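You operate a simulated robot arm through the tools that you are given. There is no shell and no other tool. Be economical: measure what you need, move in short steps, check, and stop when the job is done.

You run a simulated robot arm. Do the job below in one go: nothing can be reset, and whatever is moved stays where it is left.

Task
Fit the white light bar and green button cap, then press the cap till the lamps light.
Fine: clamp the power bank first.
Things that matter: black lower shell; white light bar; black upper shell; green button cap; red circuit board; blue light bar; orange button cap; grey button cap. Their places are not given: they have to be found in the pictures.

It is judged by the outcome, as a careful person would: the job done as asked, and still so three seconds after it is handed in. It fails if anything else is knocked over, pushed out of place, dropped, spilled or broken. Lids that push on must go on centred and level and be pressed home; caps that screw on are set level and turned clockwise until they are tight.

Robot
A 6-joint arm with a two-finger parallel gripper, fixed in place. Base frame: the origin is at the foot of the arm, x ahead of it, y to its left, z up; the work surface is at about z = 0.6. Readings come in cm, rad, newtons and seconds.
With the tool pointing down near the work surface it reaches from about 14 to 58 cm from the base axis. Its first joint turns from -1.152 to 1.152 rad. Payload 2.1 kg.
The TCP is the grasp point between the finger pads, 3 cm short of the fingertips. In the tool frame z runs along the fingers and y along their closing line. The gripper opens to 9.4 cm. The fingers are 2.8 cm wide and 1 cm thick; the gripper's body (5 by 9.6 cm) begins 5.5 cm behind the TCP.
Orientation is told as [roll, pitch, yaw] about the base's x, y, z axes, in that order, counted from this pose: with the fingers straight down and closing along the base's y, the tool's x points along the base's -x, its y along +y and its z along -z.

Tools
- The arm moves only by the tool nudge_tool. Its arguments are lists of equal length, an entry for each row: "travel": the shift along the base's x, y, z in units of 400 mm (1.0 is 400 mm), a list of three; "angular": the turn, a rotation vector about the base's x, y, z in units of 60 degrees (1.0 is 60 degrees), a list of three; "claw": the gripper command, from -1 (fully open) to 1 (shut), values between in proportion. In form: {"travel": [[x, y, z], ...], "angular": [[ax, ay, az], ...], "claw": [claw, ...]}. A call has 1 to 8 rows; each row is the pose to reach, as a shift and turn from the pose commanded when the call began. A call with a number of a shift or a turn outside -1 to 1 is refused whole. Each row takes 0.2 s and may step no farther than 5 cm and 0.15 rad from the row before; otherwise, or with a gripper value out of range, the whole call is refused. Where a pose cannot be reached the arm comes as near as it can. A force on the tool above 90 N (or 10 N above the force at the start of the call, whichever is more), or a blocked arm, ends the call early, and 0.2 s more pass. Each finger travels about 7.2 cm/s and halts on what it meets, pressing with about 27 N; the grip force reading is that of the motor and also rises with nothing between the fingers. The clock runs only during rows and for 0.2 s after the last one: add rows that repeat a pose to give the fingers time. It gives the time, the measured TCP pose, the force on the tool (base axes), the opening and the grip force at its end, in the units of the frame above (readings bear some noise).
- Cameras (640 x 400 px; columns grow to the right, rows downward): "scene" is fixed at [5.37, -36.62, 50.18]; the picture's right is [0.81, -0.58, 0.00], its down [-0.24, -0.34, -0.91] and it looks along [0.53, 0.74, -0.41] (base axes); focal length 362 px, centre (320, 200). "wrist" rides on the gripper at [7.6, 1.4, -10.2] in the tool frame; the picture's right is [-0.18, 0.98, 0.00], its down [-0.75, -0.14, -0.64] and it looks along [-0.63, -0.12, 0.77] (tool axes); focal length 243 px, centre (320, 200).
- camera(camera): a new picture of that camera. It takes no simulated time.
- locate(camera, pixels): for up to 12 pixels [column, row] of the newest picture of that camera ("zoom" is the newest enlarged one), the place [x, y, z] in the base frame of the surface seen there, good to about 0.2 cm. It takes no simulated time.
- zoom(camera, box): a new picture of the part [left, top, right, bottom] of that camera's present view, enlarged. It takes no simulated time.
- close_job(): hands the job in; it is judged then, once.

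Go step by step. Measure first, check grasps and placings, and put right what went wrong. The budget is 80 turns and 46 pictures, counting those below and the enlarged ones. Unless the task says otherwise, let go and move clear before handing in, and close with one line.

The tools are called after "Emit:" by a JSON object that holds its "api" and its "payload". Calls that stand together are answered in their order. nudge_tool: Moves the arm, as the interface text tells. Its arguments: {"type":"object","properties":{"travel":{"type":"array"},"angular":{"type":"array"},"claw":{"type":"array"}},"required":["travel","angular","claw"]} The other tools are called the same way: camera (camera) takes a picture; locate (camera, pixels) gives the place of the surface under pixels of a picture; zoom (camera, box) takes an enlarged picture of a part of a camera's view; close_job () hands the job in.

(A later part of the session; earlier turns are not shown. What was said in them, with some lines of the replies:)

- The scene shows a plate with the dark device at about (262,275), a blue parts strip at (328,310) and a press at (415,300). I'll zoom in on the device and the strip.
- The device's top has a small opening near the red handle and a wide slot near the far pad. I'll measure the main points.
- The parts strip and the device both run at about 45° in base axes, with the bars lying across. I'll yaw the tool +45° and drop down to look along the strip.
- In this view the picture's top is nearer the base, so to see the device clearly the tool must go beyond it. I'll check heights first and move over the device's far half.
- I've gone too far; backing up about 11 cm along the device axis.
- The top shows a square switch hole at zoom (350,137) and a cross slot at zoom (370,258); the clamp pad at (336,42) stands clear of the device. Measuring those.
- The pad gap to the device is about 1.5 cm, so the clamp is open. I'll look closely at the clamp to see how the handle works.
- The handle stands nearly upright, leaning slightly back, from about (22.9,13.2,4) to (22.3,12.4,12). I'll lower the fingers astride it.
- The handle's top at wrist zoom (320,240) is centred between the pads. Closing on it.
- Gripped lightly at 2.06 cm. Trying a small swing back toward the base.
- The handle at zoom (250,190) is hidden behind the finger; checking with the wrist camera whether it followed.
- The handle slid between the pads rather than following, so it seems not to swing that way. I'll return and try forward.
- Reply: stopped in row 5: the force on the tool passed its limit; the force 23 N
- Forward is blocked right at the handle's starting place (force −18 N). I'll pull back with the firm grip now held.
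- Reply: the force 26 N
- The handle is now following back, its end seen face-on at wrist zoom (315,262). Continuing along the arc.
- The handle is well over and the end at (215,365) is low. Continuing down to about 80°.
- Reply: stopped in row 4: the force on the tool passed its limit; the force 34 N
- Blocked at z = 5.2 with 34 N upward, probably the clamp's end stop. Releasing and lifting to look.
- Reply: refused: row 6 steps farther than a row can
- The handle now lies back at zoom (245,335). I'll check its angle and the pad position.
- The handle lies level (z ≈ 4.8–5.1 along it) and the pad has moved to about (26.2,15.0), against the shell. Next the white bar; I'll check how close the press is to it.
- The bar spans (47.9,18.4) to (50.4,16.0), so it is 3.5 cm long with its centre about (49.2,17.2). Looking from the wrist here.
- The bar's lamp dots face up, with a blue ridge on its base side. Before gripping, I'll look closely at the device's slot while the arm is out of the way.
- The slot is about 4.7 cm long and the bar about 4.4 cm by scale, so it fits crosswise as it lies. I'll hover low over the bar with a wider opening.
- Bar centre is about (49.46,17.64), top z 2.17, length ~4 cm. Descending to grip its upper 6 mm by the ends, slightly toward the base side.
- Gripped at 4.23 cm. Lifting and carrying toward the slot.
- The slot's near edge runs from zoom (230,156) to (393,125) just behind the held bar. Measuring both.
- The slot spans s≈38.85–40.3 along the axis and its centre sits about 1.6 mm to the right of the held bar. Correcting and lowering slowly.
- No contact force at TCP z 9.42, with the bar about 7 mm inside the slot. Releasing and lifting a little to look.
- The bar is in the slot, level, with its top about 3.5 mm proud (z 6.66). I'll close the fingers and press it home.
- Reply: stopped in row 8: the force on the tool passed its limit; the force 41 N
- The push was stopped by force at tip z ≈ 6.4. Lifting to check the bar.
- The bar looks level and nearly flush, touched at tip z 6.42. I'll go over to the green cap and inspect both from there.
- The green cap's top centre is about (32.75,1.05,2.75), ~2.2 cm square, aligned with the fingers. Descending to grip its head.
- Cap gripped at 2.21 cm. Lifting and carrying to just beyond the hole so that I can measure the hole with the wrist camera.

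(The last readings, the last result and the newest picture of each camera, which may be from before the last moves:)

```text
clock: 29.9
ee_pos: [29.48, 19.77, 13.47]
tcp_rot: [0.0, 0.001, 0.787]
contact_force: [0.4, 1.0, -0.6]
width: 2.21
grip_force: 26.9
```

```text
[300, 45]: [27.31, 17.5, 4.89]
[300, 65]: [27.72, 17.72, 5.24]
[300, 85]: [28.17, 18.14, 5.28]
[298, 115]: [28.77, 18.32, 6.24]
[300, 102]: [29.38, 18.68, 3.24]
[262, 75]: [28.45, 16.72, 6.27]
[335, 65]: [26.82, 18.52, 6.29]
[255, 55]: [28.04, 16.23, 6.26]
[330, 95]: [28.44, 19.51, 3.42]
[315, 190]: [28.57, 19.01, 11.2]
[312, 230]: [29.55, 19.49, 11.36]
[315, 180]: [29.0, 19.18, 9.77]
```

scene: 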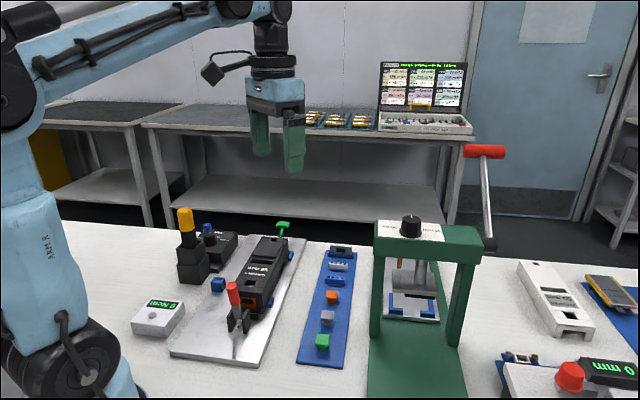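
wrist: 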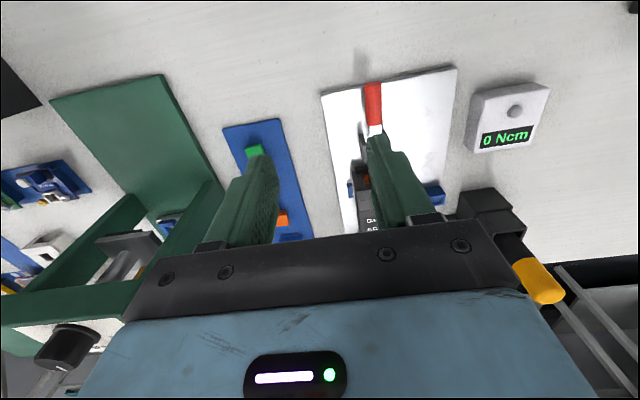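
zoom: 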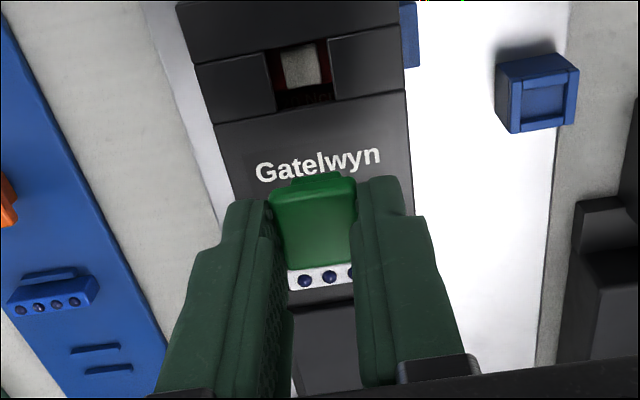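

The hole centre is about (27.7,17.8) and the cap is centred 2.5 cm beyond it. Shifting back and lowering slowly.

Emit:
{"api": "nudge_tool", "payload": {"travel": [[-0.022, -0.022, 0], [-0.043, -0.0447, -0.02], [-0.043, -0.0447, -0.05], [-0.043, -0.0447, -0.07], [-0.043, -0.0447, -0.08], [-0.043, -0.0447, -0.088]], "angular": [[0, 0, 0], [0, 0, 0], [0, 0, 0], [0, 0, 0], [0, 0, 0], [0, 0, 0]], "claw": [0.8, 0.8, 0.8, 0.8, 0.8, 0.8]}}

Emit:
{"api": "zoom", "payload": {"camera": "wrist", "box": [240, 80, 400, 240]}}

```text
clock: 31.3
ee_pos: [27.95, 17.9, 10.06]
tcp_rot: [-0.001, 0.001, 0.786]
contact_force: [0.4, -0.9, -0.6]
width: 2.22
grip_force: 26.8
```

```text
2.50 times, centred on (320, 160) of wrist
```

zoom: 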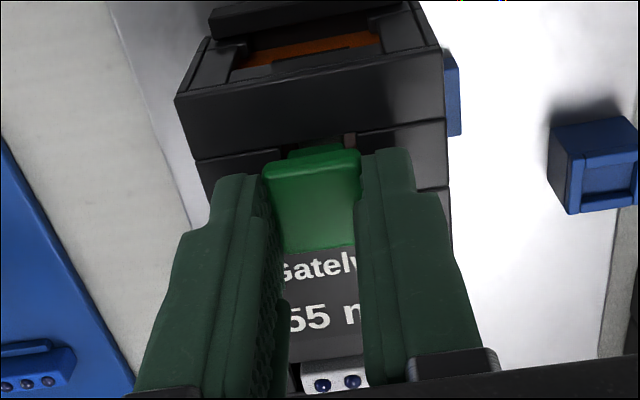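

The stem at zoom (317,152) is centred in the hole between (279) and (357), no force yet. Continuing down.

Emit:
{"api": "nudge_tool", "payload": {"travel": [[0, 0, -0.005], [0, 0, -0.01], [0, 0, -0.014], [0, 0, -0.018], [0, 0, -0.022]], "angular": [[0, 0, 0], [0, 0, 0], [0, 0, 0], [0, 0, 0], [0, 0, 0]], "claw": [0.8, 0.8, 0.8, 0.8, 0.8]}}

```text
clock: 32.5
ee_pos: [28.0, 17.94, 9.2]
tcp_rot: [0.001, 0.004, 0.787]
contact_force: [-3.8, -5.5, 11.2]
width: 2.21
grip_force: 27.3
```

Tips at z 6.2 are touching the device top, so the stem is in. Releasing, lifting and looking.

Emit:
{"api": "nudge_tool", "payload": {"travel": [[0, 0, 0], [0, 0, 0], [0, 0, 0.03], [0, 0, 0.1], [0.02, 0.02, 0.14]], "angular": [[0, 0, 0], [0, 0, 0], [0, 0, 0], [0, 0, 0], [0, 0, 0]], "claw": [0.3, 0.1, 0.1, 0.1, 0.0]}}

Emit:
{"api": "zoom", "payload": {"camera": "wrist", "box": [240, 60, 400, 240]}}

Emit:
{"api": "locate", "payload": {"camera": "zoom", "pixels": [[310, 100], [310, 120], [310, 140], [290, 120], [340, 120], [310, 160], [310, 80], [260, 120], [370, 110]]}}

```text
clock: 33.7
ee_pos: [28.88, 18.86, 14.89]
tcp_rot: [0.001, 0.001, 0.787]
contact_force: [0.5, 0.9, 0.2]
width: 4.71
grip_force: 0.0
```

```text
2.22 times, centred on (320, 150) of wrist
```

zoom: 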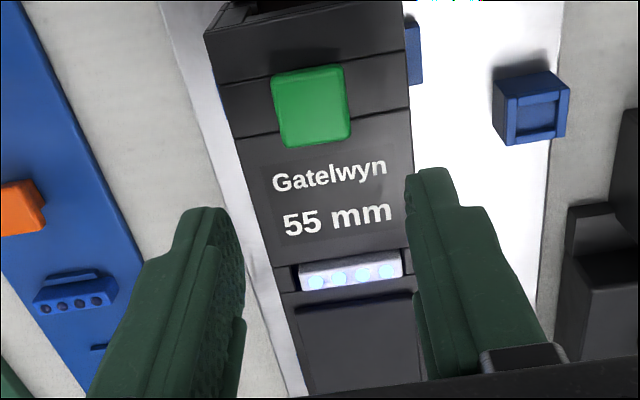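

```text
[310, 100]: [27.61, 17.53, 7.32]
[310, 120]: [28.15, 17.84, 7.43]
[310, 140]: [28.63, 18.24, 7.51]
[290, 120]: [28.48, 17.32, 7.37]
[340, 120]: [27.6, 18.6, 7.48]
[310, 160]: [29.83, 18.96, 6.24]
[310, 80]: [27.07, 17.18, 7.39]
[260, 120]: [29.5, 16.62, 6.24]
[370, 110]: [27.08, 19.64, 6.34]
```

The lamps are already glowing pale blue at zoom (315–388,275) and the green cap sits in the hole. Moving clear to check both fits from the scene camera.

Emit:
{"api": "nudge_tool", "payload": {"travel": [[0, 0, 0.1], [0, 0, 0.2], [0.03, -0.05, 0.3], [0.06, -0.1, 0.4], [0.085, -0.15, 0.48]], "angular": [[0, 0, 0], [0, 0, 0], [0, 0, 0], [0, 0, 0], [0, 0, 0]], "claw": [0, 0, 0, 0, 0]}}

Emit:
{"api": "zoom", "payload": {"camera": "scene", "box": [220, 240, 300, 305]}}

Emit:
{"api": "locate", "payload": {"camera": "zoom", "pixels": [[195, 270], [215, 285], [225, 260], [175, 255], [285, 155], [320, 160], [340, 165], [300, 165]]}}

```text
clock: 34.9
ee_pos: [32.17, 12.64, 34.11]
tcp_rot: [0.0, 0.003, 0.787]
contact_force: [0.0, 0.4, 0.0]
width: 4.7
grip_force: 0.1
```

```text
6.15 times, centred on (260, 272) of scene
```

zoom: 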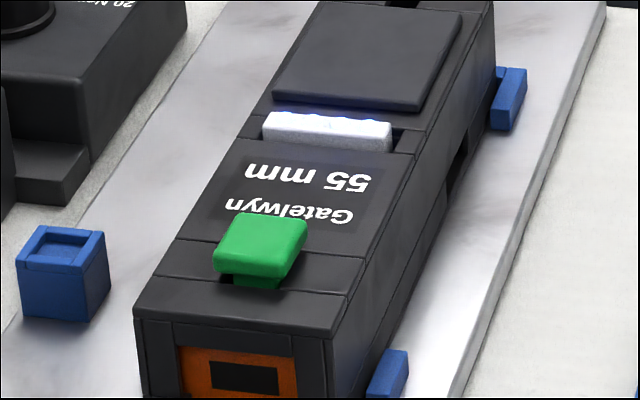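

```text
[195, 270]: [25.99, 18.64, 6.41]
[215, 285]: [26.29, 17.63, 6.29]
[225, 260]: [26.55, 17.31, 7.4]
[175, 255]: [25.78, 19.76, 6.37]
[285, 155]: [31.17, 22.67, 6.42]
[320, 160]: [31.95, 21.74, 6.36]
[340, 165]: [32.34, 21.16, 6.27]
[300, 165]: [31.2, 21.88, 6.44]
```

Lamps are lit and both parts sit level, but the cap's stem still shows about 4 mm at zoom (255,280). I'll press gently to be sure it is home, coming over it first.

Emit:
{"api": "nudge_tool", "payload": {"travel": [[-0.05, 0.06, -0.05], [-0.111, 0.129, -0.1], [-0.111, 0.129, -0.2], [-0.111, 0.129, -0.3], [-0.111, 0.129, -0.4], [-0.111, 0.129, -0.5], [-0.111, 0.129, -0.57], [-0.111, 0.129, -0.58]], "angular": [[0, 0, 0], [0, 0, 0], [0, 0, 0], [0, 0, 0], [0, 0, 0], [0, 0, 0], [0, 0, 0], [0, 0, 0]], "claw": [1, 1, 1, 1, 1, 1, 1, 1]}}

```text
clock: 36.7
ee_pos: [27.68, 17.91, 10.74]
tcp_rot: [0.0, 0.0, 0.787]
contact_force: [0.4, 1.2, 0.1]
width: 0.0
grip_force: 27.2
```

Tips are at z 7.74, just above the cap top. Pressing in small steps.

Emit:
{"api": "nudge_tool", "payload": {"travel": [[0, 0, -0.005], [0, 0, -0.01], [0, 0, -0.0125], [0, 0, -0.015]], "angular": [[0, 0, 0], [0, 0, 0], [0, 0, 0], [0, 0, 0]], "claw": [1, 1, 1, 1]}}

```text
clock: 37.7
ee_pos: [27.7, 18.08, 10.18]
tcp_rot: [0.001, 0.003, 0.787]
contact_force: [1.7, -1.0, 0.5]
width: 0.01
grip_force: 26.8
```

No contact yet at tip z 7.18; continuing down in small steps.

Emit:
{"api": "nudge_tool", "payload": {"travel": [[0, 0, -0.003], [0, 0, -0.006], [0, 0, -0.009]], "angular": [[0, 0, 0], [0, 0, 0], [0, 0, 0]], "claw": [1, 1, 1]}}

Emit:
{"api": "zoom", "payload": {"camera": "wrist", "box": [240, 60, 400, 240]}}

```text
clock: 38.5
ee_pos: [27.64, 17.99, 9.89]
tcp_rot: [0.001, 0.001, 0.787]
contact_force: [-2.3, 3.3, 14.5]
width: 0.01
grip_force: 27.5
```

```text
2.22 times, centred on (320, 150) of wrist
```

zoom: 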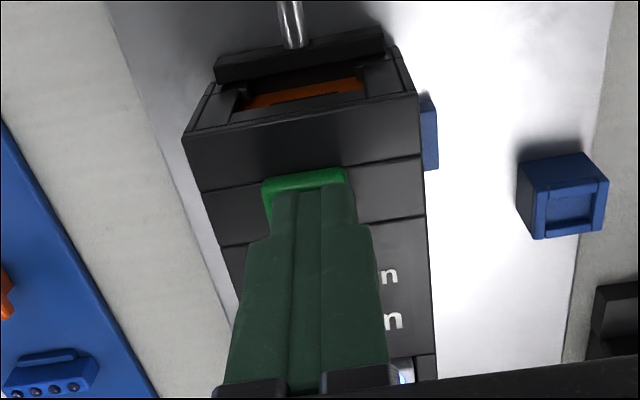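

Contact at 14 N, the lamp edge at (405,375) still bright, and the clamp pad is flat against the shell. Pressing a bit firmer.

Emit:
{"api": "nudge_tool", "payload": {"travel": [[0, 0, -0.003], [0, 0, -0.006], [0, 0, -0.009]], "angular": [[0, 0, 0], [0, 0, 0], [0, 0, 0]], "claw": [1, 1, 1]}}

```text
clock: 39.2
ee_pos: [27.68, 17.9, 9.93]
tcp_rot: [0.001, 0.006, 0.787]
contact_force: [-1.6, -2.2, 44.2]
width: 0.02
grip_force: 26.9
stopped in row 3: the force on the tool passed its limit (the readings are from after the stop); the commanded pose is now the measured one
```

The cap is solid at tip z 6.9, so it is home. Lifting clear and checking the lamps.

Emit:
{"api": "nudge_tool", "payload": {"travel": [[0, 0, 0.05], [0, 0, 0.15], [0, 0, 0.27], [0.03, -0.04, 0.38], [0.07, -0.09, 0.48], [0.11, -0.13, 0.57]], "angular": [[0, 0, 0], [0, 0, 0], [0, 0, 0], [0, 0, 0], [0, 0, 0], [0, 0, 0]], "claw": [1, 1, 0, 0, 0, 0]}}

Emit:
{"api": "zoom", "payload": {"camera": "scene", "box": [210, 235, 310, 345]}}

Emit:
{"api": "camera", "payload": {"camera": "wrist"}}

```text
clock: 40.6
ee_pos: [31.76, 12.66, 32.72]
tcp_rot: [0.0, 0.006, 0.787]
contact_force: [-0.2, 0.5, 0.0]
width: 4.69
grip_force: 0.0
```

```text
3.64 times, centred on (260, 290) of scene
```

zoom: 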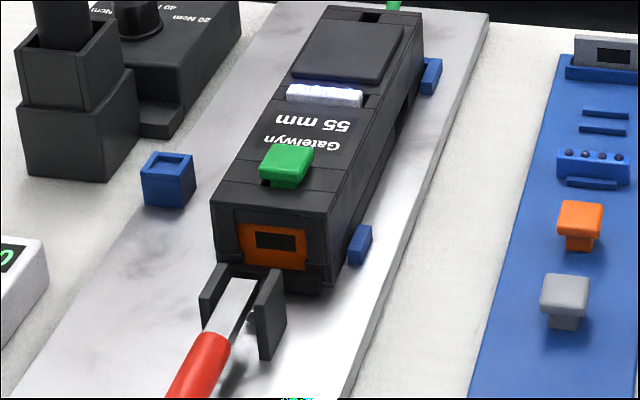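

```text
4 pictures are left
```

wrist: 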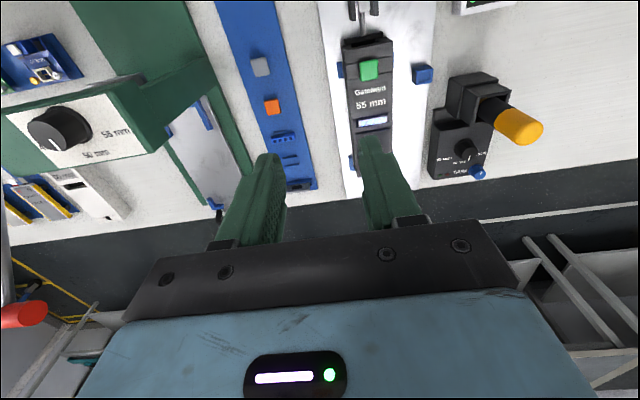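

The lamps still glow at zoom (322,95). The bar and cap sit level, the clamp handle is closed and the arm is clear, so I'm handing in.

Emit:
{"api": "close_job", "payload": {}}

```text
The job is handed in.
```

I clamped the power bank first, fitted and pressed home the white light bar and green button cap, and pressed the cap; the lamps were lit at hand-in.
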